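You operate a simulated robot arm through the tools that you are given. There is no shell and no other tool. Be economical: measure what you need, move in short steps, check, and stop when the job is done.

You are at the controls of a simulated robot arm. One attempt, no reset.

TASK
Move the vase to the cabinet end by the open shelves, push the speaker into its place, light the cabinet.
Fine: light on, dimmer halfway.

It is judged by the outcome, as a careful person would: the job done as asked, and still so three seconds after it is handed in. It fails if anything else is knocked over, pushed out of place, dropped, spilled or broken.

THE ROBOT
A 7-joint arm with a two-finger parallel gripper, fixed in place. Base frame: the origin is at the foot of the arm, x ahead of it, y to its left, z up; the work surface is at about z = 70. Readings come in cm, degrees, newtons and seconds.
With the tool pointing down near the work surface it reaches from about 28 to 68 cm from the base axis. Its first joint turns from -66.0 to 66.0 degrees. Payload 1.57 kg.
The tool frame sits at the grasp point between the pads (the TCP): z along the fingers, y along the line on which they close. The tips reach 3 cm beyond it. The gripper opens to 11 cm. The fingers are 2.4 cm wide and 1.2 cm thick; the gripper's body (4.8 by 11.2 cm) begins 7.8 cm behind the TCP.
Orientation is that of the tool frame in the base frame, as a unit quaternion [x, y, z, w]. With the fingers straight down and closing along the base's y, the tool's x points along the base's -x, its y along +y and its z along -z.

THE INTERFACE
- The arm moves only by the tool jog_arm. Its argument "moves" is a list of rows, each a list of 3 entries, a list of its own where there are three numbers: the opening, from 0 (shut) to 1 (fully open), then the shift along the tool's x, y, z in cm, then the turn, a rotation vector about the tool's x, y, z in degrees. In form: [[grip, [x, y, z], [rx, ry, rz]], ...]. A call has 1 to 20 rows; each row shifts and turns the commanded pose from where the row before left it, along the tool's axes as they then stand. A row lasts 0.2 s, in which the tool goes at most 5 cm and 8.6 degrees; a call with a longer step from one row to the next is refused whole, and so is a gripper value outside its range. A pose out of reach is approached as far as the arm can. The call stops where the force on the tool passes 90 N (or 10 N more than at its start, if that is more) or the arm is blocked; 0.2 s more then pass. Each finger travels about 10.8 cm/s and halts on what it meets, pressing with about 29 N; the grip force reading is that of the motor and also rises with nothing between the fingers. The clock runs only during rows and for 0.2 s after the last one: add rows that do not move to give the fingers time. The reply holds the time, the measured pose of the TCP, the force on the tool along the base axes, the opening and the grip force, in the units named above and with some noise.
- Cameras (640 x 400 px; columns grow to the right, rows downward): "scene" is fixed at [16.61, -44.23, 136.08]; the picture's right is [0.28, -0.96, 0.00], its down [-0.90, -0.26, -0.36] and it looks along [0.35, 0.10, -0.93] (base axes); focal length 318 px, centre (320, 200). "wrist" rides on the gripper at [-3.6, 0, -8] in the tool frame; the picture's right is [0.00, -1.00, 0.00], its down [0.97, 0.00, -0.24] and it looks along [0.24, 0.00, 0.97] (tool axes); focal length 218 px, centre (320, 200).
- snapshot(camera): a new picture of that camera. It takes no simulated time.
- pixel_to_xyz(camera, pixels): for up to 12 pixels [column, row] of the newest picture of that camera ("zoom" is the newest enlarged one), the place [x, y, z] in the base frame of the surface seen there, good to about 0.2 cm. It takes no simulated time.
- inspect(camera, box): a new picture of the part [left, top, right, bottom] of that camera's present view, enlarged. It takes no simulated time.
- job_done(): hands the job in; it is judged then, once.

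Work in short steps. Measure before you move; look again where a grasp or a placing could have gone wrong, and mend it. You have 80 turns and 54 pictures in all, those below and enlarged ones among them. Open the gripper and draw the arm clear of the work before you hand the job in, unless the task says otherwise; then end with one line.

The tools are called after ">>>" as a command line: name --argument value ..., lists and objects as JSON in quotes. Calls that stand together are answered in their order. jog_arm: Moves the arm, as the interface text tells. Its arguments: {"type":"object","properties":{"moves":{"type":"array"}},"required":["moves"]} The other tools are called the same way: snapshot (camera) takes a picture; pixel_to_xyz (camera, pixels) gives the place of the surface under pixels of a picture; inspect (camera, box) takes an enlarged picture of a part of a camera's view; job_done () hands the job in.

At the start:

```text
t: 0.0
eef_pos: [37.76, -23.5, 100.95]
tool_rot: [0.0, 1.0, 0.0, 0.0]
ft_force: [-0.8, 0.7, 0.3]
opening: 10.99
grip_force: 0.1
```

scene: 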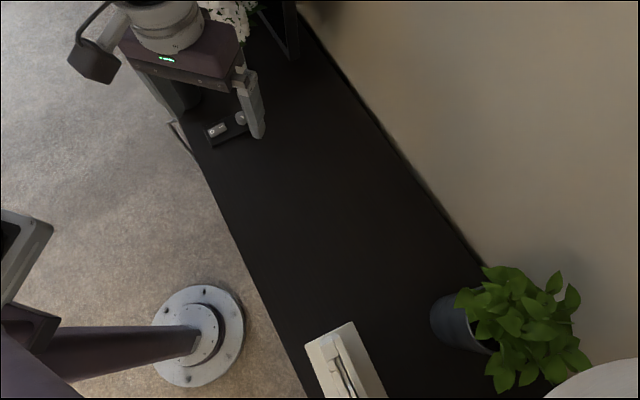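
wrist: 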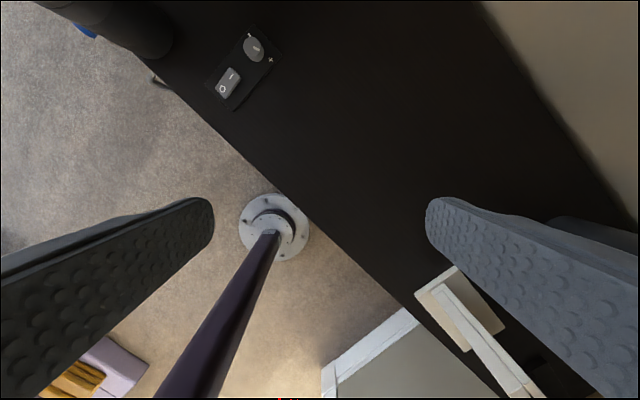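

The pictures show a dark cabinet top with a rocker switch and knob near (225,128), a plant pot at lower right, a white object at the bottom and white flowers at the top. I'll enlarge these parts of the scene to identify them.

>>> inspect --camera "scene" --box '[150, 0, 350, 160]'

>>> inspect --camera "scene" --box '[280, 240, 640, 400]'

>>> pixel_to_xyz --camera "scene" --pixels '[[210, 130], [240, 118], [300, 200], [435, 310], [470, 345], [350, 325], [305, 345], [300, 390], [470, 240], [300, 20], [225, 10], [250, 250]]'

>>> pixel_to_xyz --camera "wrist" --pixels '[[228, 82], [253, 48], [150, 30], [85, 30], [160, 80], [460, 310], [450, 270], [500, 325], [420, 295], [600, 150], [540, 380], [400, 310]]'

```text
2.50 times, centred on (250, 80) of scene
```

zoom: 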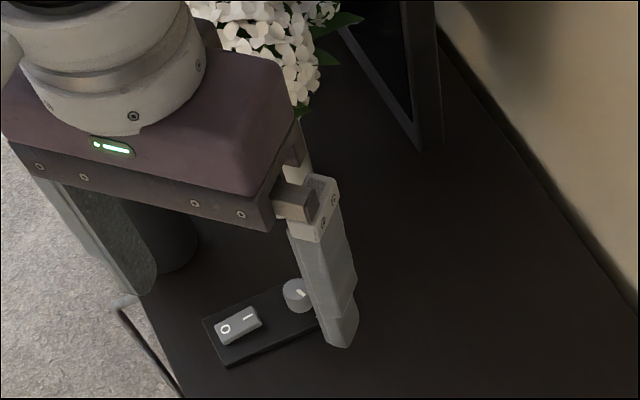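

```text
1.78 times, centred on (460, 320) of scene
```

zoom: 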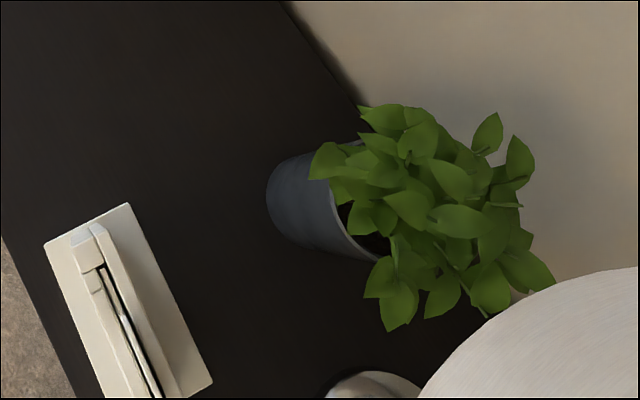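

```text
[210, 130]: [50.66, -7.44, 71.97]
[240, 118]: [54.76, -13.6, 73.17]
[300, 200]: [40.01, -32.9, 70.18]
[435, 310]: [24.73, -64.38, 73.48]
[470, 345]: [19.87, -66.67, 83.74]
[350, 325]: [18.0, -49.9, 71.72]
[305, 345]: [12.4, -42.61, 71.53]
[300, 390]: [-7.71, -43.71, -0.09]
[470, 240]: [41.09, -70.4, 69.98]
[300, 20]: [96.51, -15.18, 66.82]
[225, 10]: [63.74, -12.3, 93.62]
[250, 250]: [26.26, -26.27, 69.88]
```

```text
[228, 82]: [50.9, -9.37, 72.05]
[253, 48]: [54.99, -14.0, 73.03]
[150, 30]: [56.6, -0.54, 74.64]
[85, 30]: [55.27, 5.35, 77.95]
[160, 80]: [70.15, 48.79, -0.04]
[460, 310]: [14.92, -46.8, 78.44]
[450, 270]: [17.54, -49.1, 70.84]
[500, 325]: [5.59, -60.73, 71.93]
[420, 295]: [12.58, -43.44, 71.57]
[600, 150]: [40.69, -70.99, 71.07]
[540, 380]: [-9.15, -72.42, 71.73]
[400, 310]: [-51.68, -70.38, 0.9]
```

The gripper hides the far end of the cabinet. I'll raise the tool and tilt it so the wrist camera looks forward along the cabinet.

>>> jog_arm --moves '[[1, [0, 0, -4], [0, 0, 0]], [1, [2, 0, -4], [0, -8, 0]], [1, [2, 0, -3], [0, -8, 0]], [1, [0, 0, 0], [0, -8, 0]], [1, [0, 0, 0], [0, -8, 0]], [1, [0, 0, 0], [0, 0, 0]]]'

>>> snapshot --camera "wrist"

>>> snapshot --camera "scene"

```text
t: 1.4
eef_pos: [33.42, -23.47, 111.67]
tool_rot: [0.0, 0.961, 0.0, 0.277]
ft_force: [-0.4, 0.4, 0.8]
opening: 10.98
grip_force: 0.0
```

```text
49 pictures are left
```

wrist: 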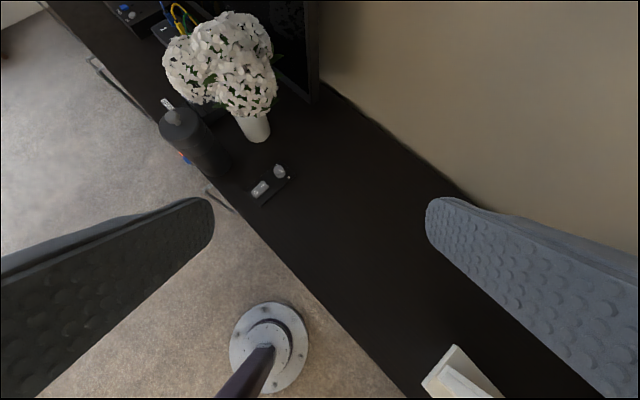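

```text
48 pictures are left
```

scene: 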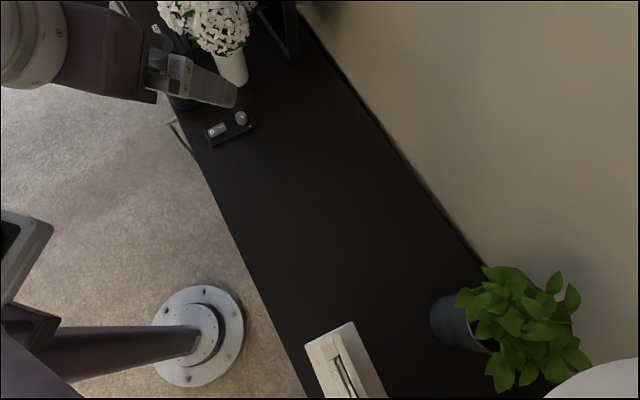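

The white vase with flowers is at about (255,130), the dark cylindrical speaker at (195,145), and the TV is behind. I'll enlarge this and measure it.

>>> inspect --camera "wrist" --box '[40, 0, 340, 230]'

>>> pixel_to_xyz --camera "wrist" --pixels '[[180, 120], [168, 103], [260, 138], [254, 120], [222, 65], [220, 172], [315, 95], [262, 188], [280, 172], [130, 15], [100, 75], [320, 80]]'

>>> pixel_to_xyz --camera "scene" --pixels '[[232, 68], [238, 85], [222, 60], [245, 50], [200, 20], [290, 55], [245, 5], [217, 130], [240, 117], [257, 124], [212, 145], [175, 125]]'

```text
1.74 times, centred on (190, 115) of wrist
```

zoom: 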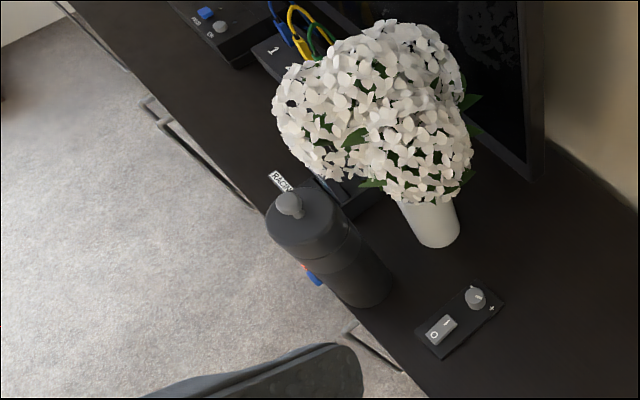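

```text
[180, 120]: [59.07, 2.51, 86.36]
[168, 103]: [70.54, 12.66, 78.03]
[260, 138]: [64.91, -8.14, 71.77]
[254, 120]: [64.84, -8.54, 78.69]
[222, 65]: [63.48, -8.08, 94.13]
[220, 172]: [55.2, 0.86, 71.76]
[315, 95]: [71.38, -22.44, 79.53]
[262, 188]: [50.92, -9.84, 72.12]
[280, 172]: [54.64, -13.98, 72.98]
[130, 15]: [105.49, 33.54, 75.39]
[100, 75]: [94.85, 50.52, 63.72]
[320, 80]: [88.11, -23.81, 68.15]
```

```text
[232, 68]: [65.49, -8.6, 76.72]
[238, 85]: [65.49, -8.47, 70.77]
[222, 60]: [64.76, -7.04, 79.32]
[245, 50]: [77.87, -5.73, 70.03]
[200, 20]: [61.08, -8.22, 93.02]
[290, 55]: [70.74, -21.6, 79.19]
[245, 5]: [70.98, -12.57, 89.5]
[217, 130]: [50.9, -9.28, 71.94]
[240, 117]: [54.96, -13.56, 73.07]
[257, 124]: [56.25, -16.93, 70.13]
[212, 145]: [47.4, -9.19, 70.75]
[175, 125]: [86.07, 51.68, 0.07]
```

I need to see the other devices past the dark cylinder, to tell which one is the speaker and where its place is. I'll shift the tool to +y, still high.

>>> jog_arm --moves '[[1, [0, 5, 0], [0, 0, 0]], [1, [0, 5, 0], [0, 0, 0]], [1, [0, 5, 0], [0, 0, 0]], [1, [0, 5, 0], [0, 0, 0]], [1, [0, 5, 0], [0, 0, 0]], [1, [0, 5, 0], [0, 0, 0]], [1, [0, 5, 0], [0, 0, 0]], [1, [0, 4, 0], [0, -8, 0]], [1, [0, 0, 0], [0, 0, 0]]]'

>>> snapshot --camera "wrist"

>>> snapshot --camera "scene"

```text
t: 3.4
eef_pos: [33.32, 15.53, 111.96]
tool_rot: [0.0, 0.939, 0.0, 0.343]
ft_force: [-0.4, 0.1, -0.1]
opening: 10.99
grip_force: 0.0
```

```text
46 pictures are left
```

wrist: 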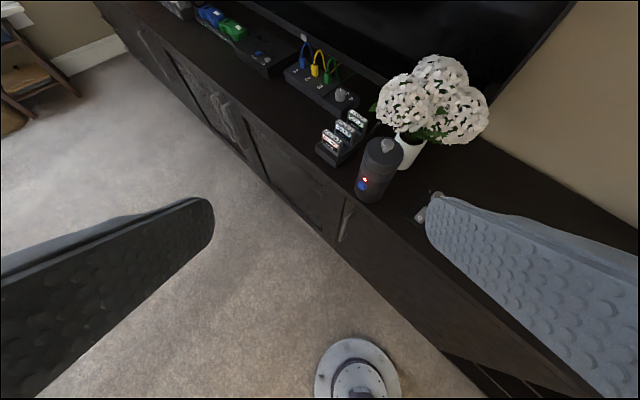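

```text
45 pictures are left
```

scene: 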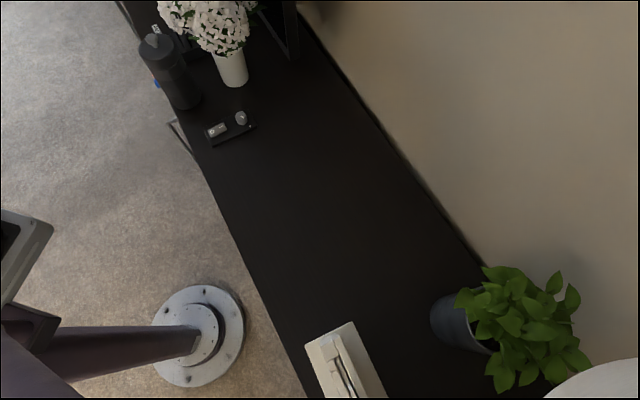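

>>> inspect --camera "wrist" --box '[160, 0, 500, 230]'

>>> inspect --camera "wrist" --box '[300, 200, 640, 400]'

>>> inspect --camera "wrist" --box '[290, 90, 450, 220]'

```text
1.74 times, centred on (330, 115) of wrist
```

zoom: 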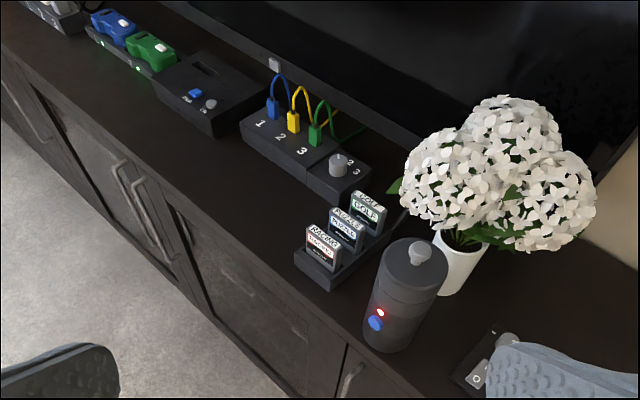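

```text
1.88 times, centred on (470, 300) of wrist
```

zoom: 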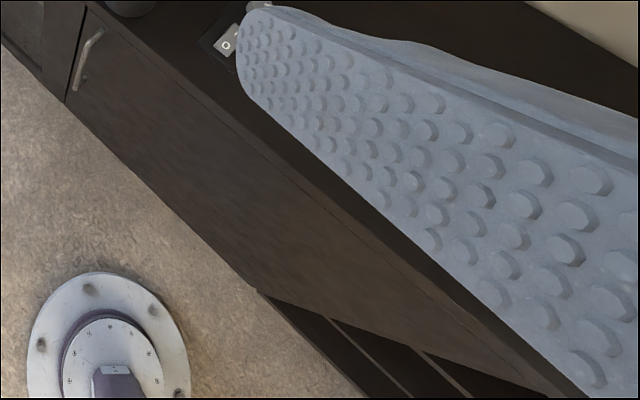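

```text
3.08 times, centred on (370, 155) of wrist
```

zoom: 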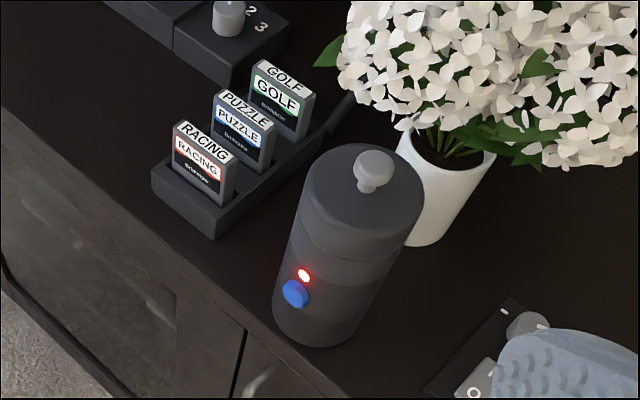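

The speaker is the cylinder with the blue button, and the open shelves are at the lower right, under the -y end. I'll move to the -y end to look at it, untilting on the way.

>>> jog_arm --moves '[[1, [0, -5, 0], [0, 8, 0]], [1, [0, -5, 0], [0, 8, 0]], [1, [0, -5, 0], [0, 8, 0]], [1, [0, -5, 0], [0, 8, 0]], [1, [0, -5, 0], [0, 8, 0]], [1, [0, -5, 0], [0, 0, 0]], [1, [0, -5, 0], [0, 0, 0]], [1, [0, -5, 0], [0, 0, 0]], [1, [0, -5, 0], [0, 0, 0]], [1, [0, -5, 0], [0, 0, 0]], [1, [0, -5, 0], [0, 0, 0]], [1, [0, 0, 0], [0, 0, 0]]]'

>>> snapshot --camera "wrist"

>>> inspect --camera "scene" --box '[120, 0, 320, 160]'

```text
t: 6.0
eef_pos: [33.41, -39.48, 111.68]
tool_rot: [0.0, 1.0, 0.001, 0.0]
ft_force: [1.3, -0.7, -0.4]
opening: 10.97
grip_force: 0.0
```

```text
41 pictures are left
```

wrist: 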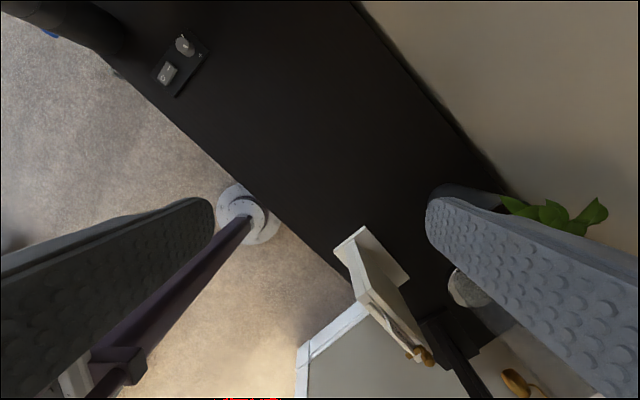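

```text
2.50 times, centred on (220, 80) of scene
```

zoom: 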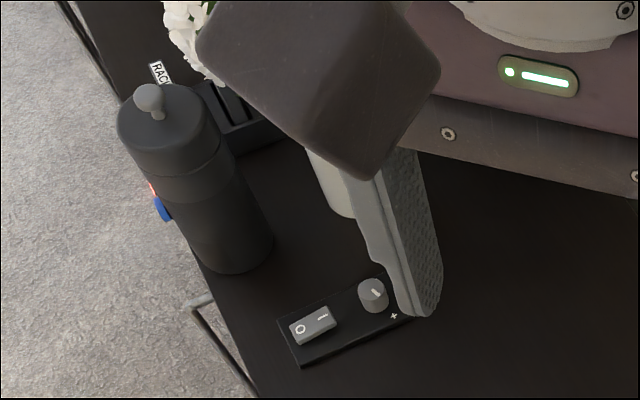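

The right end holds a white device and the plant. To see which part of the cabinet has the open shelves, I'll look at its front face from close to the base, turning the camera square to it.

>>> jog_arm --moves '[[1, [1.8, 4.5, 1], [0, 0, 0]], [1, [1.8, 4.5, 1], [0, 0, 0]], [1, [1.8, 4.5, 1], [0, 0, 0]], [1, [1.8, 4.5, 1], [0, 0, 0]], [1, [1.8, 4.5, 1], [0, 0, 0]], [1, [1.8, 4.5, 1], [0, 0, 0]], [1, [0, 0, 0], [0, 0, 8]], [1, [0, 0, 0], [0, 0, 8]], [1, [0, 0, 0], [0, 0, 8]], [1, [0, 0, 0], [0, 0, 8]], [1, [0, 0, 0], [0, 0, 8]], [1, [0, 0, 0], [0, 0, 5]], [1, [0, 0, 0], [0, -8, 0]], [1, [0, 0, 0], [0, -8, 0]], [1, [0, 0, 0], [0, -8, 0]], [1, [0, 0, 0], [0, -8, 0]], [1, [0, 0, 0], [0, 0, 0]]]'

>>> snapshot --camera "wrist"

```text
t: 9.6
eef_pos: [24.49, -9.79, 112.76]
tool_rot: [0.371, 0.896, -0.092, 0.224]
ft_force: [-0.1, 0.4, 0.4]
opening: 10.99
grip_force: 0.0
out of reach, approached as far as the arm can: row 13, 14, 15, 16
```

```text
39 pictures are left
```

wrist: 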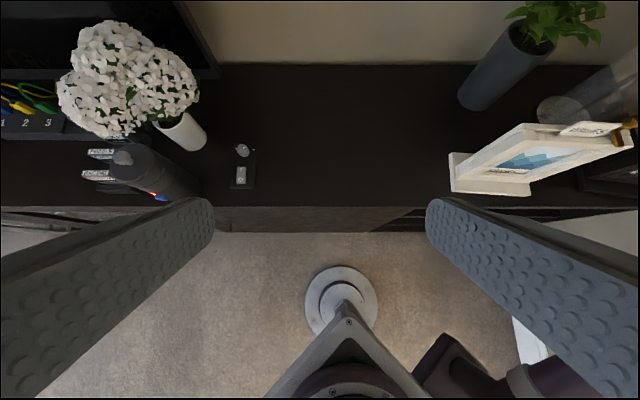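

Now the view is square to the cabinet: the white object is a picture frame, and the front face at rows 205-230 looks open from column 400 on. I'll enlarge both sides.

>>> inspect --camera "wrist" --box '[340, 60, 640, 260]'

>>> inspect --camera "wrist" --box '[40, 60, 300, 240]'

>>> pixel_to_xyz --camera "wrist" --pixels '[[230, 204], [380, 204], [530, 190], [450, 185], [455, 155], [480, 105], [460, 95], [545, 110], [510, 35], [260, 65], [400, 66], [400, 215]]'

>>> pixel_to_xyz --camera "wrist" --pixels '[[122, 158], [150, 180], [190, 190], [185, 148], [185, 120], [240, 172], [244, 150], [256, 160], [228, 188], [400, 222], [410, 225], [300, 220]]'

```text
2.00 times, centred on (490, 160) of wrist
```

zoom: 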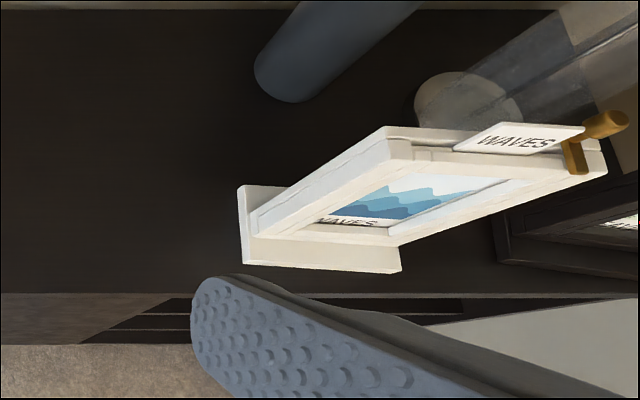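

```text
2.22 times, centred on (170, 150) of wrist
```

zoom: 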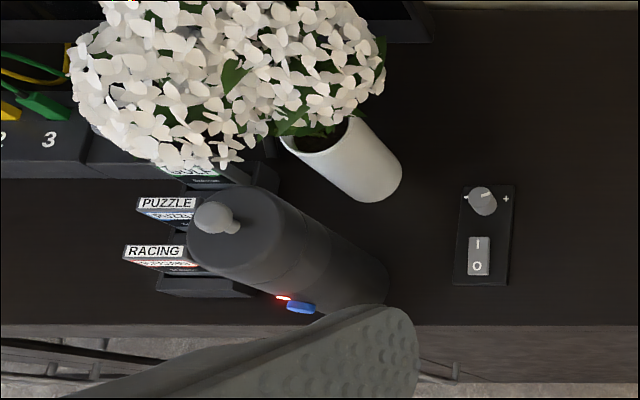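

```text
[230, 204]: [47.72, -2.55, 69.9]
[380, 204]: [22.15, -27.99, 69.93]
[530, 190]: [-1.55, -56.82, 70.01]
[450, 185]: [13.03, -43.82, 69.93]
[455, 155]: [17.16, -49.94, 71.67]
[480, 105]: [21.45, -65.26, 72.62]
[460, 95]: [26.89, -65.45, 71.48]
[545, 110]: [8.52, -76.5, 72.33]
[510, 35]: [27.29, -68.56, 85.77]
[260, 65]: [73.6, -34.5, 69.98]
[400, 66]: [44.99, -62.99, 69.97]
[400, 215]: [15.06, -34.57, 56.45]
```

```text
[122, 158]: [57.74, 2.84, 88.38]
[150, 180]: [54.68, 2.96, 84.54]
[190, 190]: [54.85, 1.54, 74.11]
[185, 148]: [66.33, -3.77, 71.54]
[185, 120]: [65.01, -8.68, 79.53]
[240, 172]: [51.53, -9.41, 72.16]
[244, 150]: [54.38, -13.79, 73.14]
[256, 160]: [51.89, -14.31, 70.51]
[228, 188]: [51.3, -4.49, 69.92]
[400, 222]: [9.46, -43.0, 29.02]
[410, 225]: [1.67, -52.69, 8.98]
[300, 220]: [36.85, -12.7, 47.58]
```

Front edge is at about n=35 along the (0.71,-0.71) direction, and the open bay is under the stretch towards the picture frame. Next I'll measure the vase and flower outline and the speaker outline.

>>> pixel_to_xyz --camera "wrist" --pixels '[[157, 128], [165, 138], [178, 147], [193, 150], [203, 142], [206, 132], [200, 122], [187, 113], [110, 135], [140, 130], [165, 100], [195, 100]]'

>>> pixel_to_xyz --camera "wrist" --pixels '[[60, 100], [100, 70], [110, 25], [190, 75], [130, 90], [215, 140], [112, 185], [160, 198], [195, 170], [168, 195], [165, 145], [105, 185]]'

>>> inspect --camera "wrist" --box '[210, 130, 290, 195]'

```text
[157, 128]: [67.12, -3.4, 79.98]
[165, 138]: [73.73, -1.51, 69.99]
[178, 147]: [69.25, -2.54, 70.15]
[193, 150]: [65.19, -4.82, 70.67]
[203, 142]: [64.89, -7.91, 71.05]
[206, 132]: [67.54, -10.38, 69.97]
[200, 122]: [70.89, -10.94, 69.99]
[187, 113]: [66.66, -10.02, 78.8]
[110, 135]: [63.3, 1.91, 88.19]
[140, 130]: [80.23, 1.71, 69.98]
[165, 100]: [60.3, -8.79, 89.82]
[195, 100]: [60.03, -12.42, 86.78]
```

```text
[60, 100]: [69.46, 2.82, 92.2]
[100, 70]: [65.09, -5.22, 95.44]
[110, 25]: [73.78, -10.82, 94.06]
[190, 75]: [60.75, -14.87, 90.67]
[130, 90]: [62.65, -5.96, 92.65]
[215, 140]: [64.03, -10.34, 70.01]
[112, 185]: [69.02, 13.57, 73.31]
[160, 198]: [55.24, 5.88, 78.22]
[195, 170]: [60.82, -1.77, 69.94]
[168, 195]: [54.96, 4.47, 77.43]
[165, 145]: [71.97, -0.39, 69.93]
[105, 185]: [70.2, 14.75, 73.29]
```

```text
6.15 times, centred on (250, 162) of wrist
```

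zoom: 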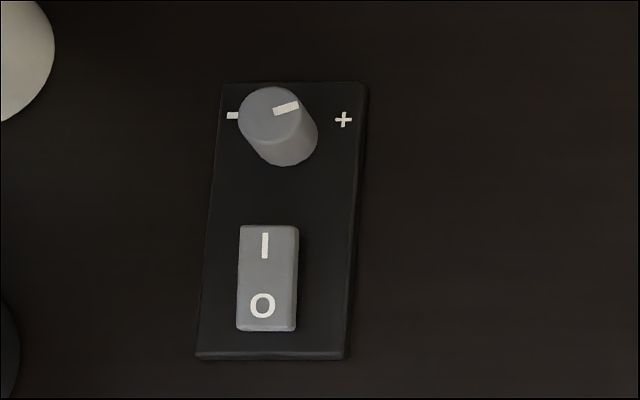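

Vase: centre about (67.6,-6.7), radius about 3.2, rim z 80, flowers above z 85. I'll find where the open bay begins and check for any mark that tells the speaker's place.

>>> pixel_to_xyz --camera "wrist" --pixels '[[410, 210], [418, 210], [425, 210], [430, 210], [405, 216], [415, 216], [395, 222], [405, 222], [385, 228], [395, 228], [540, 215], [600, 212]]'

>>> inspect --camera "wrist" --box '[100, 50, 260, 150]'

>>> inspect --camera "scene" --box '[140, 0, 300, 110]'

```text
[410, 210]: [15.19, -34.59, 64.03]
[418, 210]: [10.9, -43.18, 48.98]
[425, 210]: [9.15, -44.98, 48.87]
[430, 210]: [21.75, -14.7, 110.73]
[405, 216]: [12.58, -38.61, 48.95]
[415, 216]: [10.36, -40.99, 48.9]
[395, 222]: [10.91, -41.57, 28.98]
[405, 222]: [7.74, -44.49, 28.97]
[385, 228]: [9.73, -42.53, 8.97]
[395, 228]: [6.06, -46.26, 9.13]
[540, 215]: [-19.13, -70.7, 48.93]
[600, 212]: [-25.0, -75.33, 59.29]
```

```text
4.00 times, centred on (180, 100) of wrist
```

zoom: 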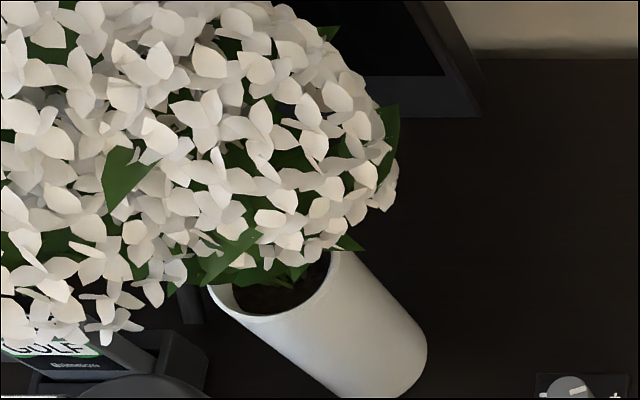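

```text
3.64 times, centred on (220, 55) of scene
```

zoom: 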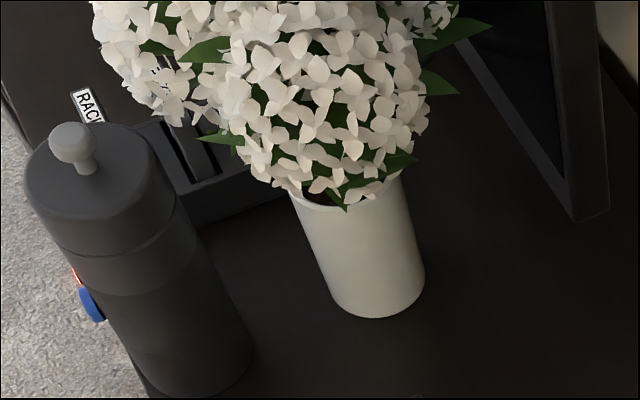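

No marker on the top, so "its place" is the spot the vase leaves. The open bay starts at about u=15 (near x=13, y=-36), so I'll measure the plant and the frame for clearance at that end.

>>> pixel_to_xyz --camera "scene" --pixels '[[430, 318], [438, 300], [445, 340], [460, 345], [460, 300], [470, 290], [490, 270], [500, 385], [500, 300], [540, 320], [495, 345], [380, 385]]'

>>> pixel_to_xyz --camera "scene" --pixels '[[330, 335], [325, 345], [345, 340], [335, 350], [355, 395], [365, 370], [320, 375], [484, 375], [555, 275], [575, 300], [520, 265], [340, 385]]'

>>> inspect --camera "wrist" --box '[430, 0, 640, 200]'

>>> pixel_to_xyz --camera "wrist" --pixels '[[520, 128], [535, 126], [470, 180], [530, 180], [610, 130], [515, 8], [545, 25], [590, 35], [560, 5], [530, 45], [600, 12], [575, 125]]'

```text
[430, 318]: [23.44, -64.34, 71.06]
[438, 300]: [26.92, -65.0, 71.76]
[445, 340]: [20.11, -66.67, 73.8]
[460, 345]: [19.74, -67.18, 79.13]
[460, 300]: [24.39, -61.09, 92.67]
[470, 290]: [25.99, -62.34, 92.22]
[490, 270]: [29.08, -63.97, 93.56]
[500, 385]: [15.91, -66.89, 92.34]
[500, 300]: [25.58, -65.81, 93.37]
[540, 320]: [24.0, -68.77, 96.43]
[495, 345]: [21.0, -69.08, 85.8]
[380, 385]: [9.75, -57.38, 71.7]
```

```text
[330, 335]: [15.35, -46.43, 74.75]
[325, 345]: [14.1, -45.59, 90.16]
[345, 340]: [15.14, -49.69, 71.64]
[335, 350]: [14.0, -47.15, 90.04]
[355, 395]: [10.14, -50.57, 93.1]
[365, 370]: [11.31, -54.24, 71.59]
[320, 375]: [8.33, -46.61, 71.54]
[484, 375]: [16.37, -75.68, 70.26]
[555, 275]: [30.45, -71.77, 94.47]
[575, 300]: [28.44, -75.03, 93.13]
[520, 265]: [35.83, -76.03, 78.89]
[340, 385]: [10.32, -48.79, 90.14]
```

```text
2.00 times, centred on (535, 100) of wrist
```

zoom: 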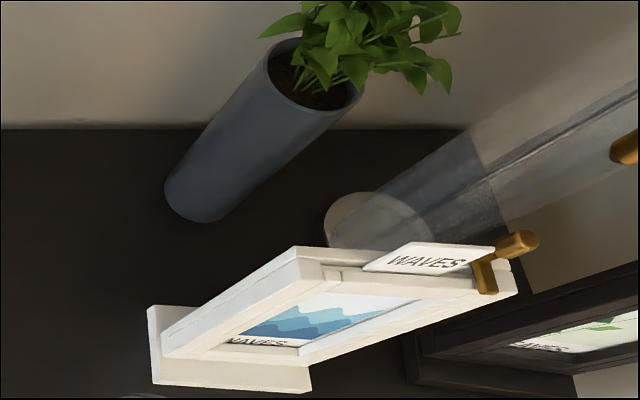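

```text
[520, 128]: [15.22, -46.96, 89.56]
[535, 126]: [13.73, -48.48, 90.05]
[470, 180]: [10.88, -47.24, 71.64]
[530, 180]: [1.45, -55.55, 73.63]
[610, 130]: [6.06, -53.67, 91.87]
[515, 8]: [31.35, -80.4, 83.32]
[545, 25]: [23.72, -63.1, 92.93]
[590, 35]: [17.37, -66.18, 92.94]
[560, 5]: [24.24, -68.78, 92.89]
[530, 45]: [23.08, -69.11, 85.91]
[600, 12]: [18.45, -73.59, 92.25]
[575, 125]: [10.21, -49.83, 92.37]
```

The flowers need about 11 cm around them, so the vase fits at about (27,-50): clear of the leaves at (24.4,-61) and the frame corner at (15,-47), and over the open bay. I'll set up a low side grasp (tool heading about +30°, 20° below horizontal) that passes the speaker, starting from a clear spot.

>>> jog_arm --moves '[[1, [-3, 1.03, 2.69], [0, 0, 0]], [1, [-3, 1.03, 2.69], [0, 0, 0]], [1, [-3, 1.03, 2.69], [0, 0, 0]], [1, [-3, 1.03, 2.69], [0, 0, 0]], [1, [-3, 1.03, 2.69], [0, 0, 0]], [1, [0, 0, 0], [-3.9, 0, -7.36]], [1, [0, 0, 0], [-3.9, 0, -7.36]], [1, [0, 0, 0], [-3.9, 0, -7.36]], [1, [0, 0, 0], [-3.9, 0, -7.36]], [1, [0, 0, 0], [-3.9, 0, -7.36]], [1, [0, 0, 0], [-3.9, 0, -7.36]], [1, [0, 0, 0], [-3.9, 0, -7.36]], [1, [0, 0, 0], [-3.9, 0, -7.36]], [1, [0, 0, 0], [-3.9, 0, -7.36]], [1, [0, 0, 0], [0, 0, 0]]]'

```text
t: 12.8
eef_pos: [42.06, -19.95, 107.86]
tool_rot: [-0.251, 0.937, 0.062, 0.234]
ft_force: [0.1, 0.3, -0.7]
opening: 10.99
grip_force: 0.0
```

Heading is now +30°. Next I tilt 42° more, to 20° below horizontal.

>>> jog_arm --moves '[[1, [0, 0, 0], [0, -8.4, 0]], [1, [0, 0, 0], [0, -8.4, 0]], [1, [0, 0, 0], [0, -8.4, 0]], [1, [0, 0, 0], [0, -8.4, 0]], [1, [0, 0, 0], [0, -8.4, 0]], [1, [0, 0, 0], [0, 0, 0]]]'

```text
t: 14.2
eef_pos: [42.05, -19.9, 107.85]
tool_rot: [-0.213, 0.791, 0.148, 0.554]
ft_force: [-0.9, -0.3, -0.1]
opening: 10.99
grip_force: 0.0
```

Tilt is 70° as wanted. I go down to z≈80 here, over the empty middle of the cabinet, then look.

>>> jog_arm --moves '[[1, [4.34, 0, 1.58], [0, 0, 0]], [1, [4.34, 0, 1.58], [0, 0, 0]], [1, [4.34, 0, 1.58], [0, 0, 0]], [1, [4.34, 0, 1.58], [0, 0, 0]], [1, [4.34, 0, 1.58], [0, 0, 0]], [1, [4.34, 0, 1.58], [0, 0, 0]], [1, [0, 0, 0], [0, 0, 0]]]'

>>> snapshot --camera "wrist"

>>> snapshot --camera "scene"

```text
t: 15.8
eef_pos: [43.09, -21.41, 80.37]
tool_rot: [-0.212, 0.792, 0.15, 0.553]
ft_force: [0.0, -0.3, 0.0]
opening: 11.01
grip_force: 0.0
out of reach, approached as far as the arm can: row 4, 5, 6
```

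```text
32 pictures are left
```

wrist: 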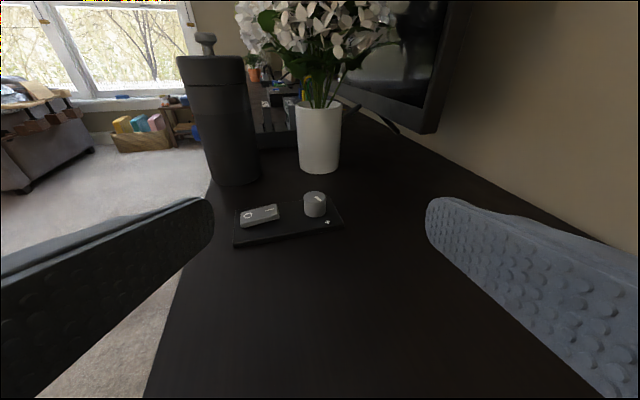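

```text
31 pictures are left
```

scene: 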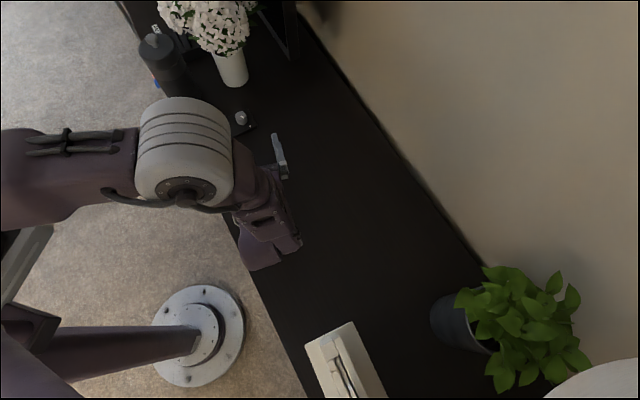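

The vase is straight ahead at (320,140), with the speaker left of the approach path. I'll measure the vase precisely and look at the rocker from this low side view.

>>> pixel_to_xyz --camera "wrist" --pixels '[[320, 120], [320, 160], [320, 172], [302, 140], [339, 140], [296, 106], [342, 108], [206, 60], [245, 60], [212, 182], [258, 175], [258, 214]]'

>>> inspect --camera "wrist" --box '[220, 170, 360, 260]'

```text
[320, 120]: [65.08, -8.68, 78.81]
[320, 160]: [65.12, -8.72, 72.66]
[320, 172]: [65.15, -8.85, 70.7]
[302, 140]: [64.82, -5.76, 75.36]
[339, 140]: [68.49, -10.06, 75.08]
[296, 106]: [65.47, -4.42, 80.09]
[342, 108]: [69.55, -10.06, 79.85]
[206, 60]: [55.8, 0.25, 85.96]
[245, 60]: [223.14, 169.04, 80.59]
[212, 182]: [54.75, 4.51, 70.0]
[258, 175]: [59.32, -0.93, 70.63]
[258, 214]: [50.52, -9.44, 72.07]
```

```text
4.44 times, centred on (290, 215) of wrist
```

zoom: 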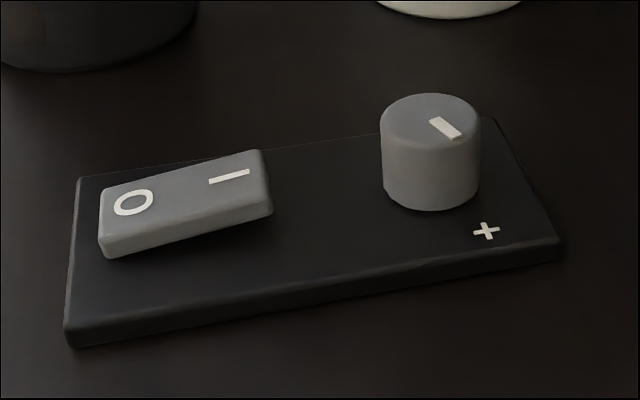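

The rocker has O pressed (light off) and the knob points at +. Vase centre is about (67.6,-7.1), radius 3. I move to a pre-grasp 14 cm short of it.

>>> jog_arm --moves '[[1, [-1.24, -0.43, 3.63], [0, 0, 0]], [1, [-1.24, -0.43, 3.63], [0, 0, 0]], [1, [-1.24, -0.43, 3.63], [0, 0, 0]], [1, [-1.24, -0.43, 3.63], [0, 0, 0]], [1, [0, 0, 0], [0, 0, 0]]]'

>>> snapshot --camera "wrist"

```text
t: 17.0
eef_pos: [57.18, -15.36, 80.23]
tool_rot: [-0.212, 0.791, 0.148, 0.554]
ft_force: [-0.2, 0.0, 0.5]
opening: 10.99
grip_force: 0.1
```

```text
29 pictures are left
```

wrist: 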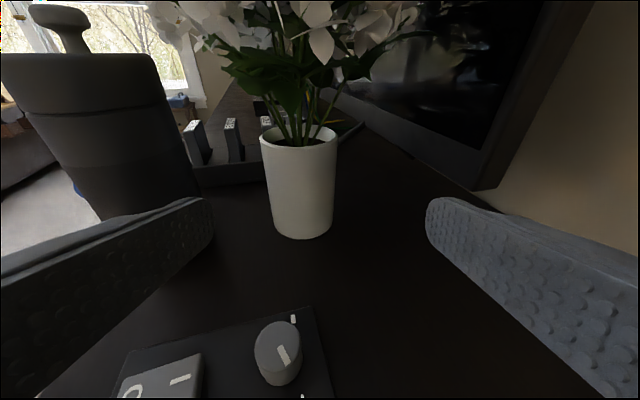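

Pre-grasp reached; the vase is slightly left of the fingers' middle (300 vs 320). I'll check the height of the low leaves over the hand's path.

>>> pixel_to_xyz --camera "wrist" --pixels '[[245, 75], [285, 90], [235, 60], [300, 50], [355, 70], [320, 45], [400, 20], [220, 40], [320, 10], [265, 30], [190, 20], [440, 35]]'

```text
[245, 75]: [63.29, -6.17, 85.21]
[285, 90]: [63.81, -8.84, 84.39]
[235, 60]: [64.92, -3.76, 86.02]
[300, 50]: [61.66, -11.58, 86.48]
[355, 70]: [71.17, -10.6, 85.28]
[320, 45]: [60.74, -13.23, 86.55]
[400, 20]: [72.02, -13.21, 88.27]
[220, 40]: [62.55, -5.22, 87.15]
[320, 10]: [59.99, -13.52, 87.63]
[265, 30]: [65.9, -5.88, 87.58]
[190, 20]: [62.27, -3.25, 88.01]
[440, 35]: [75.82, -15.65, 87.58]
```

Lowest leaf is at z 84.4, and the camera ends at about 81, so it clears. I centre sideways first, then go in.

>>> jog_arm --moves '[[1, [0.6, 1.91, 0], [0, 0, 0]], [1, [0.2, 0, 3.4], [0, 0, 0]], [1, [0.2, 0, 3.4], [0, 0, 0]], [1, [0.2, 0, 3.4], [0, 0, 0]], [1, [0.1, 0, 3.3], [0, 0, 0]], [1, [0, 0, 0], [0, 0, 0]]]'

>>> snapshot --camera "wrist"

```text
t: 18.4
eef_pos: [66.79, -7.54, 74.26]
tool_rot: [-0.212, 0.791, 0.148, 0.554]
ft_force: [-0.2, -0.1, -0.4]
opening: 11.0
grip_force: 0.0
```

```text
28 pictures are left
```

wrist: 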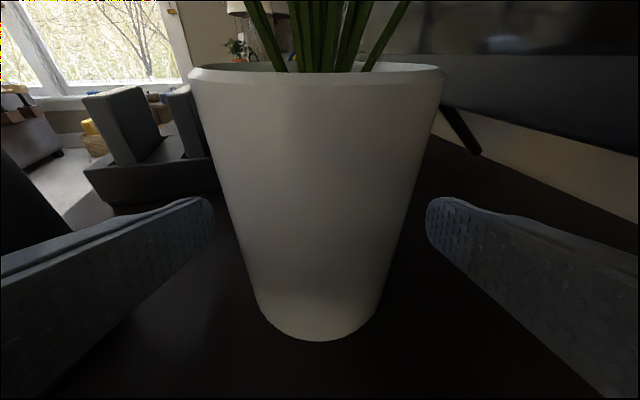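

The vase is centred between the fingers. Closing the grip.

>>> jog_arm --moves '[[0.7, [0, 0, 0], [0, 0, 0]], [0.58, [0, 0, 0], [0, 0, 0]], [0.4, [0, 0, 0], [0, 0, 0]], [0.4, [0, 0, 0], [0, 0, 0]]]'

```text
t: 19.4
eef_pos: [66.8, -7.5, 74.34]
tool_rot: [-0.213, 0.792, 0.148, 0.553]
ft_force: [0.0, 1.4, 0.2]
opening: 6.92
grip_force: 28.8
```

Held at 6.9 cm with 29 N. Lifting 1.5 cm, then 3 more.

>>> jog_arm --moves '[[0.4, [-1.41, 0, -0.51], [0, 0, 0]], [0.4, [0, 0, 0], [0, 0, 0]], [0.4, [-1.41, 0, -0.51], [0, 0, 0]], [0.4, [-1.41, 0, -0.51], [0, 0, 0]], [0.4, [0, 0, 0], [0, 0, 0]]]'

>>> snapshot --camera "wrist"

```text
t: 20.6
eef_pos: [66.86, -7.64, 78.79]
tool_rot: [-0.211, 0.791, 0.147, 0.555]
ft_force: [-0.4, 0.5, -3.6]
opening: 6.94
grip_force: 29.3
```

```text
27 pictures are left
```

wrist: 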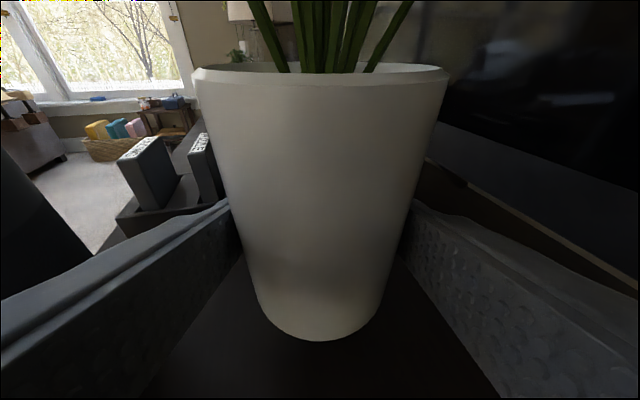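

Lifted clean, about 0.35 kg. I draw back along the approach line 12 cm at constant height, then turn the heading by -40°.

>>> jog_arm --moves '[[0.4, [1.37, 0, -3.76], [0, 0, 0]], [0.4, [1.37, 0, -3.76], [0, 0, 0]], [0.4, [1.37, 0, -3.76], [0, 0, 0]], [0.4, [0, 0, 0], [0, 0, 0]], [0.4, [0, 0, 0], [5.64, 0, 2.05]], [0.4, [0, 0, 0], [7.52, 0, 2.74]], [0.4, [0, 0, 0], [7.52, 0, 2.74]], [0.4, [0, 0, 0], [7.52, 0, 2.74]], [0.4, [0, 0, 0], [7.52, 0, 2.74]], [0.4, [0, 0, 0], [1.88, 0, 0.68]], [0.4, [0, 0, 0], [0, 0, 0]]]'

>>> snapshot --camera "scene"

```text
t: 23.0
eef_pos: [63.95, -33.81, 75.01]
tool_rot: [0.071, 0.815, -0.05, 0.572]
ft_force: [0.4, 0.1, -4.2]
opening: 6.88
grip_force: 28.9
out of reach, approached as far as the arm can: row 5, 6, 7, 8, 9, 10
```

```text
26 pictures are left
```

scene: 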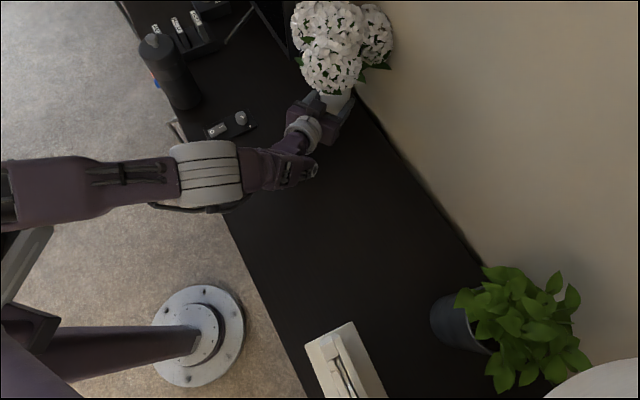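

The turn ran into the arm's inner reach limit and the pose slid out to (64,-34,75), close to the wall but without contact (force still just the weight). I lift 4 cm and pull away from the wall in a reachable direction.

>>> jog_arm --moves '[[0.4, [-1.88, 0, -0.69], [0, 0, 0]], [0.4, [-1.88, 0, -0.69], [0, 0, 0]], [0.4, [0.95, -1.51, -2.6], [0, 0, 0]], [0.4, [0.95, -1.51, -2.6], [0, 0, 0]], [0.4, [0.95, -1.51, -2.6], [0, 0, 0]], [0.4, [0.95, -1.51, -2.6], [0, 0, 0]], [0.4, [0, 0, 0], [0, 0, 0]]]'

```text
t: 24.6
eef_pos: [51.88, -37.83, 78.79]
tool_rot: [0.07, 0.817, -0.05, 0.571]
ft_force: [0.1, -0.4, -5.4]
opening: 6.9
grip_force: 29.4
```

Reached as commanded. Now turning -24° in place, and checking.

>>> jog_arm --moves '[[0.4, [0, 0, 0], [7.52, 0, 2.74]], [0.4, [0, 0, 0], [7.52, 0, 2.74]], [0.4, [0, 0, 0], [7.52, 0, 2.74]], [0.4, [0, 0, 0], [0, 0, 0]]]'

```text
t: 25.6
eef_pos: [51.89, -37.82, 78.91]
tool_rot: [0.239, 0.783, -0.168, 0.548]
ft_force: [-0.3, -0.4, -4.6]
opening: 6.91
grip_force: 28.6
```

Heading is -34°, position held. Another -24°.

>>> jog_arm --moves '[[0.4, [0, 0, 0], [7.52, 0, 2.74]], [0.4, [0, 0, 0], [7.52, 0, 2.74]], [0.4, [0, 0, 0], [7.52, 0, 2.74]], [0.4, [0, 0, 0], [0, 0, 0]]]'

>>> snapshot --camera "scene"

```text
t: 26.6
eef_pos: [51.02, -39.19, 79.15]
tool_rot: [0.265, 0.776, -0.181, 0.543]
ft_force: [-0.5, 0.4, -4.3]
opening: 6.93
grip_force: 28.7
out of reach, approached as far as the arm can: row 1, 2, 3
```

```text
25 pictures are left
```

scene: 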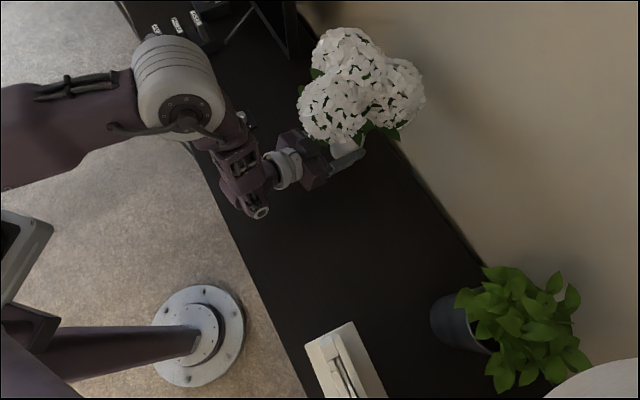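

The heading stalled at -38° because the wrist would come too close to the base (about 40 cm minimum). I move sideways to (40,-51), farther out at a larger angle, where it has room to turn.

>>> jog_arm --moves '[[0.4, [0.1, -3.21, -0.28], [0, 0, 0]], [0.4, [0.1, -3.21, -0.28], [0, 0, 0]], [0.4, [0.1, -3.21, -0.28], [0, 0, 0]], [0.4, [0.1, -3.21, -0.28], [0, 0, 0]], [0.4, [0.1, -3.21, -0.28], [0, 0, 0]], [0.4, [0, 0, 0], [0, 0, 0]]]'

>>> snapshot --camera "scene"

```text
t: 28.0
eef_pos: [40.01, -51.03, 78.98]
tool_rot: [0.264, 0.776, -0.181, 0.543]
ft_force: [0.3, 0.1, -3.7]
opening: 6.9
grip_force: 28.4
```

```text
24 pictures are left
```

scene: 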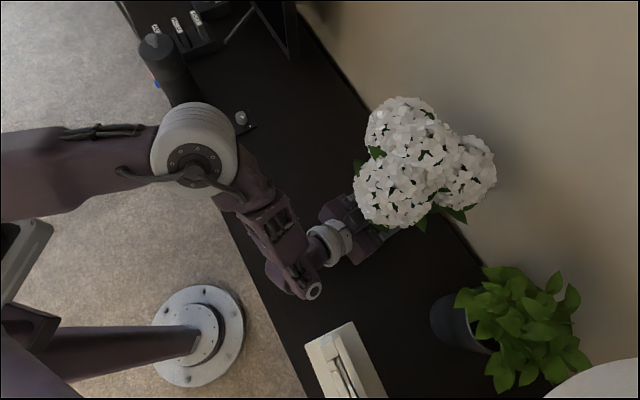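

I check distances: the right flower lobe to the wall, and the wrist knuckle at (313,290) to the picture frame.

>>> pixel_to_xyz --camera "scene" --pixels '[[492, 165], [485, 200], [520, 185], [450, 225], [470, 215], [313, 292], [300, 275], [370, 190], [420, 105], [400, 225], [466, 180], [400, 160]]'

```text
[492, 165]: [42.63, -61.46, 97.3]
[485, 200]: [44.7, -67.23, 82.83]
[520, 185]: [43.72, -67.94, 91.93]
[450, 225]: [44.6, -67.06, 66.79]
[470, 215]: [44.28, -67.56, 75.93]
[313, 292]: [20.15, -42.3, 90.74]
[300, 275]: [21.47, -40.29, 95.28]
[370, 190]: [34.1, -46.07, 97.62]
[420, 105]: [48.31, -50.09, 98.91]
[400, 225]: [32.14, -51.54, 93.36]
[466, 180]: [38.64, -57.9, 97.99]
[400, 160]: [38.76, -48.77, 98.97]
```

Wall clearance is about 5 cm and the turn swings the wrist away from the frame. Turning -24°.

>>> jog_arm --moves '[[0.4, [0, 0, 0], [7.52, 0, 2.74]], [0.4, [0, 0, 0], [7.52, 0, 2.74]], [0.4, [0, 0, 0], [7.52, 0, 2.74]], [0.4, [0, 0, 0], [0, 0, 0]]]'

```text
t: 29.0
eef_pos: [40.14, -51.0, 79.08]
tool_rot: [0.367, 0.734, -0.25, 0.514]
ft_force: [0.1, -0.3, -4.1]
opening: 6.91
grip_force: 29.6
out of reach, approached as far as the arm can: row 3
```

Stalled at heading -53° for the same reason. Stepping back to (48,-44) with this heading gives the wrist more radius, and I continue turning there.

>>> jog_arm --moves '[[0.4, [0.1, 3.51, -0.27], [0, 0, 0]], [0.4, [0.1, 3.51, -0.27], [0, 0, 0]], [0.4, [0.1, 3.51, -0.27], [0, 0, 0]], [0.4, [0, 0, 0], [7.52, 0, 2.74]], [0.4, [0, 0, 0], [7.52, 0, 2.74]], [0.4, [0, 0, 0], [7.52, 0, 2.74]], [0.4, [0, 0, 0], [0, 0, 0]]]'

```text
t: 30.6
eef_pos: [43.16, -48.46, 79.67]
tool_rot: [0.358, 0.74, -0.233, 0.52]
ft_force: [-0.1, 0.1, -4.5]
opening: 6.88
grip_force: 29.1
out of reach, approached as far as the arm can: row 1, 2, 3, 4, 5, 6
```

Still blocked, so something in this arm configuration limits the turn at this height. I lift the vase 24 cm in free space, where the wrist has more room, and then try the turn.

>>> jog_arm --moves '[[0.4, [-3.76, 0, -1.37], [0, 0, 0]], [0.4, [-3.76, 0, -1.37], [0, 0, 0]], [0.4, [-3.76, 0, -1.37], [0, 0, 0]], [0.4, [-3.76, 0, -1.37], [0, 0, 0]], [0.4, [-3.76, 0, -1.37], [0, 0, 0]], [0.4, [-3.76, 0, -1.37], [0, 0, 0]], [0.4, [0, 0, 0], [0, 0, 0]]]'

```text
t: 32.2
eef_pos: [42.92, -49.03, 103.71]
tool_rot: [0.358, 0.739, -0.234, 0.52]
ft_force: [1.1, -0.2, -4.2]
opening: 6.88
grip_force: 29.0
```

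Lift was fine. Turning -24° up here.

>>> jog_arm --moves '[[0.4, [0, 0, 0], [7.52, 0, 2.74]], [0.4, [0, 0, 0], [7.52, 0, 2.74]], [0.4, [0, 0, 0], [7.52, 0, 2.74]], [0.4, [0, 0, 0], [0, 0, 0]]]'

>>> snapshot --camera "scene"

```text
t: 33.2
eef_pos: [43.01, -48.97, 103.66]
tool_rot: [0.504, 0.652, -0.335, 0.456]
ft_force: [0.2, -1.0, -5.3]
opening: 6.89
grip_force: 29.5
```

```text
23 pictures are left
```

scene: 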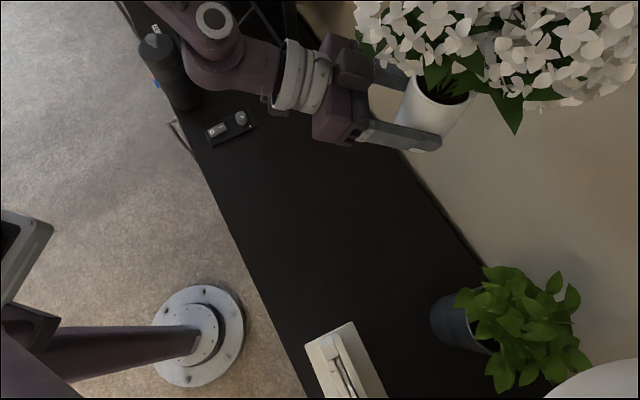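

It turns now: heading -75°. I turn another -30° and correct the 1° of lost tilt.

>>> jog_arm --moves '[[0.4, [0, 0, 0], [7.52, 0, 2.74]], [0.4, [0, 0, 0], [7.52, 0, 2.74]], [0.4, [0, 0, 0], [7.52, 0, 2.74]], [0.4, [0, 0, 0], [5.64, 0, 2.05]], [0.4, [0, 0, 0], [0, -1, 0]], [0.4, [0, 0, 0], [0, 0, 0]]]'

```text
t: 34.6
eef_pos: [42.96, -48.93, 103.64]
tool_rot: [0.651, 0.501, -0.448, 0.352]
ft_force: [0.7, -0.1, -3.4]
opening: 6.89
grip_force: 28.9
```

Heading -105°, tilt 69.5°. I move across at this height to above the target, vase centre about (25.5,-50.5), and check.

>>> jog_arm --moves '[[0.4, [-0.354, -3.3, 0.946], [0, 0, 0]], [0.4, [-0.354, -3.3, 0.946], [0, 0, 0]], [0.4, [-0.354, -3.3, 0.946], [0, 0, 0]], [0.4, [-0.354, -3.3, 0.946], [0, 0, 0]], [0.4, [-0.354, -3.3, 0.946], [0, 0, 0]], [0.4, [0, 0, 0], [0, 0, 0]]]'

>>> snapshot --camera "scene"

```text
t: 36.0
eef_pos: [25.73, -49.67, 103.44]
tool_rot: [0.653, 0.5, -0.448, 0.351]
ft_force: [-0.2, -0.5, -4.6]
opening: 6.88
grip_force: 29.5
```

```text
22 pictures are left
```

scene: 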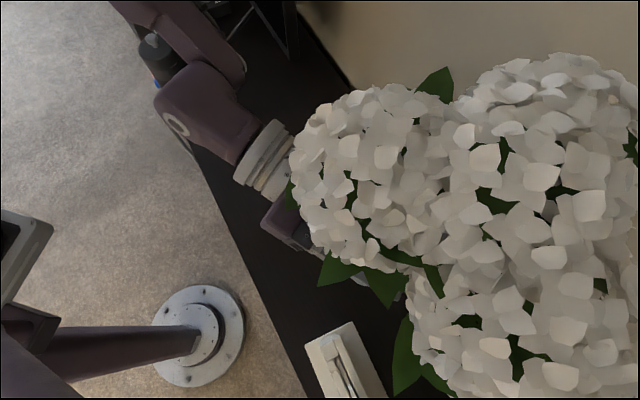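

On target above the end. I lower 16 cm, so that the flowers are just above the leaves and the frame, and measure clearances.

>>> jog_arm --moves '[[0.4, [3.75, 0, 1.4], [0, 0, 0]], [0.4, [3.75, 0, 1.4], [0, 0, 0]], [0.4, [3.75, 0, 1.4], [0, 0, 0]], [0.4, [3.75, 0, 1.4], [0, 0, 0]], [0.4, [0, 0, 0], [0, 0, 0]]]'

>>> snapshot --camera "scene"

>>> pixel_to_xyz --camera "scene" --pixels '[[335, 300], [345, 250], [420, 300], [440, 340], [470, 330], [480, 280], [400, 330], [370, 340], [500, 240], [420, 200], [380, 220], [450, 300]]'

```text
t: 37.2
eef_pos: [25.74, -49.7, 87.36]
tool_rot: [0.652, 0.501, -0.448, 0.352]
ft_force: [0.2, -0.6, -5.0]
opening: 6.88
grip_force: 29.6
```

```text
21 pictures are left
```

scene: 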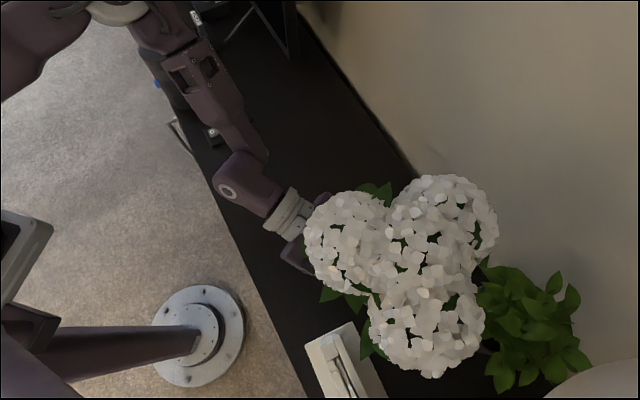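

```text
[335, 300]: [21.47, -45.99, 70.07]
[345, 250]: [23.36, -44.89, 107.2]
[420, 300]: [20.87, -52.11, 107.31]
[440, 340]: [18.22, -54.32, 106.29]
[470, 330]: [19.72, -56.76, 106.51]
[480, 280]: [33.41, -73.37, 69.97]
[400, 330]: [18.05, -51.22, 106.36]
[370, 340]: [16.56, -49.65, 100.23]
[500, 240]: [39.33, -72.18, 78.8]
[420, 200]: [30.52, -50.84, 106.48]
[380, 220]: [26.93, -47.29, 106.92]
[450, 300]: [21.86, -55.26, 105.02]
```

Clearances are good: each flower lobe stands in a gap, 2-3 cm or more from frame and leaves. I shift 1 cm away from the frame, then lower 12 cm.

>>> jog_arm --moves '[[0.4, [-0.17, 0.86, 0.47], [0, 0, 0]], [0.4, [2.81, 0, 1.05], [0, 0, 0]], [0.4, [2.81, 0, 1.05], [0, 0, 0]], [0.4, [2.81, 0, 1.05], [0, 0, 0]], [0.4, [2.81, 0, 1.05], [0, 0, 0]], [0.4, [0, 0, 0], [0, 0, 0]]]'

```text
t: 38.6
eef_pos: [26.71, -50.46, 75.46]
tool_rot: [0.652, 0.501, -0.448, 0.352]
ft_force: [0.4, -0.6, -4.6]
opening: 6.89
grip_force: 28.6
```

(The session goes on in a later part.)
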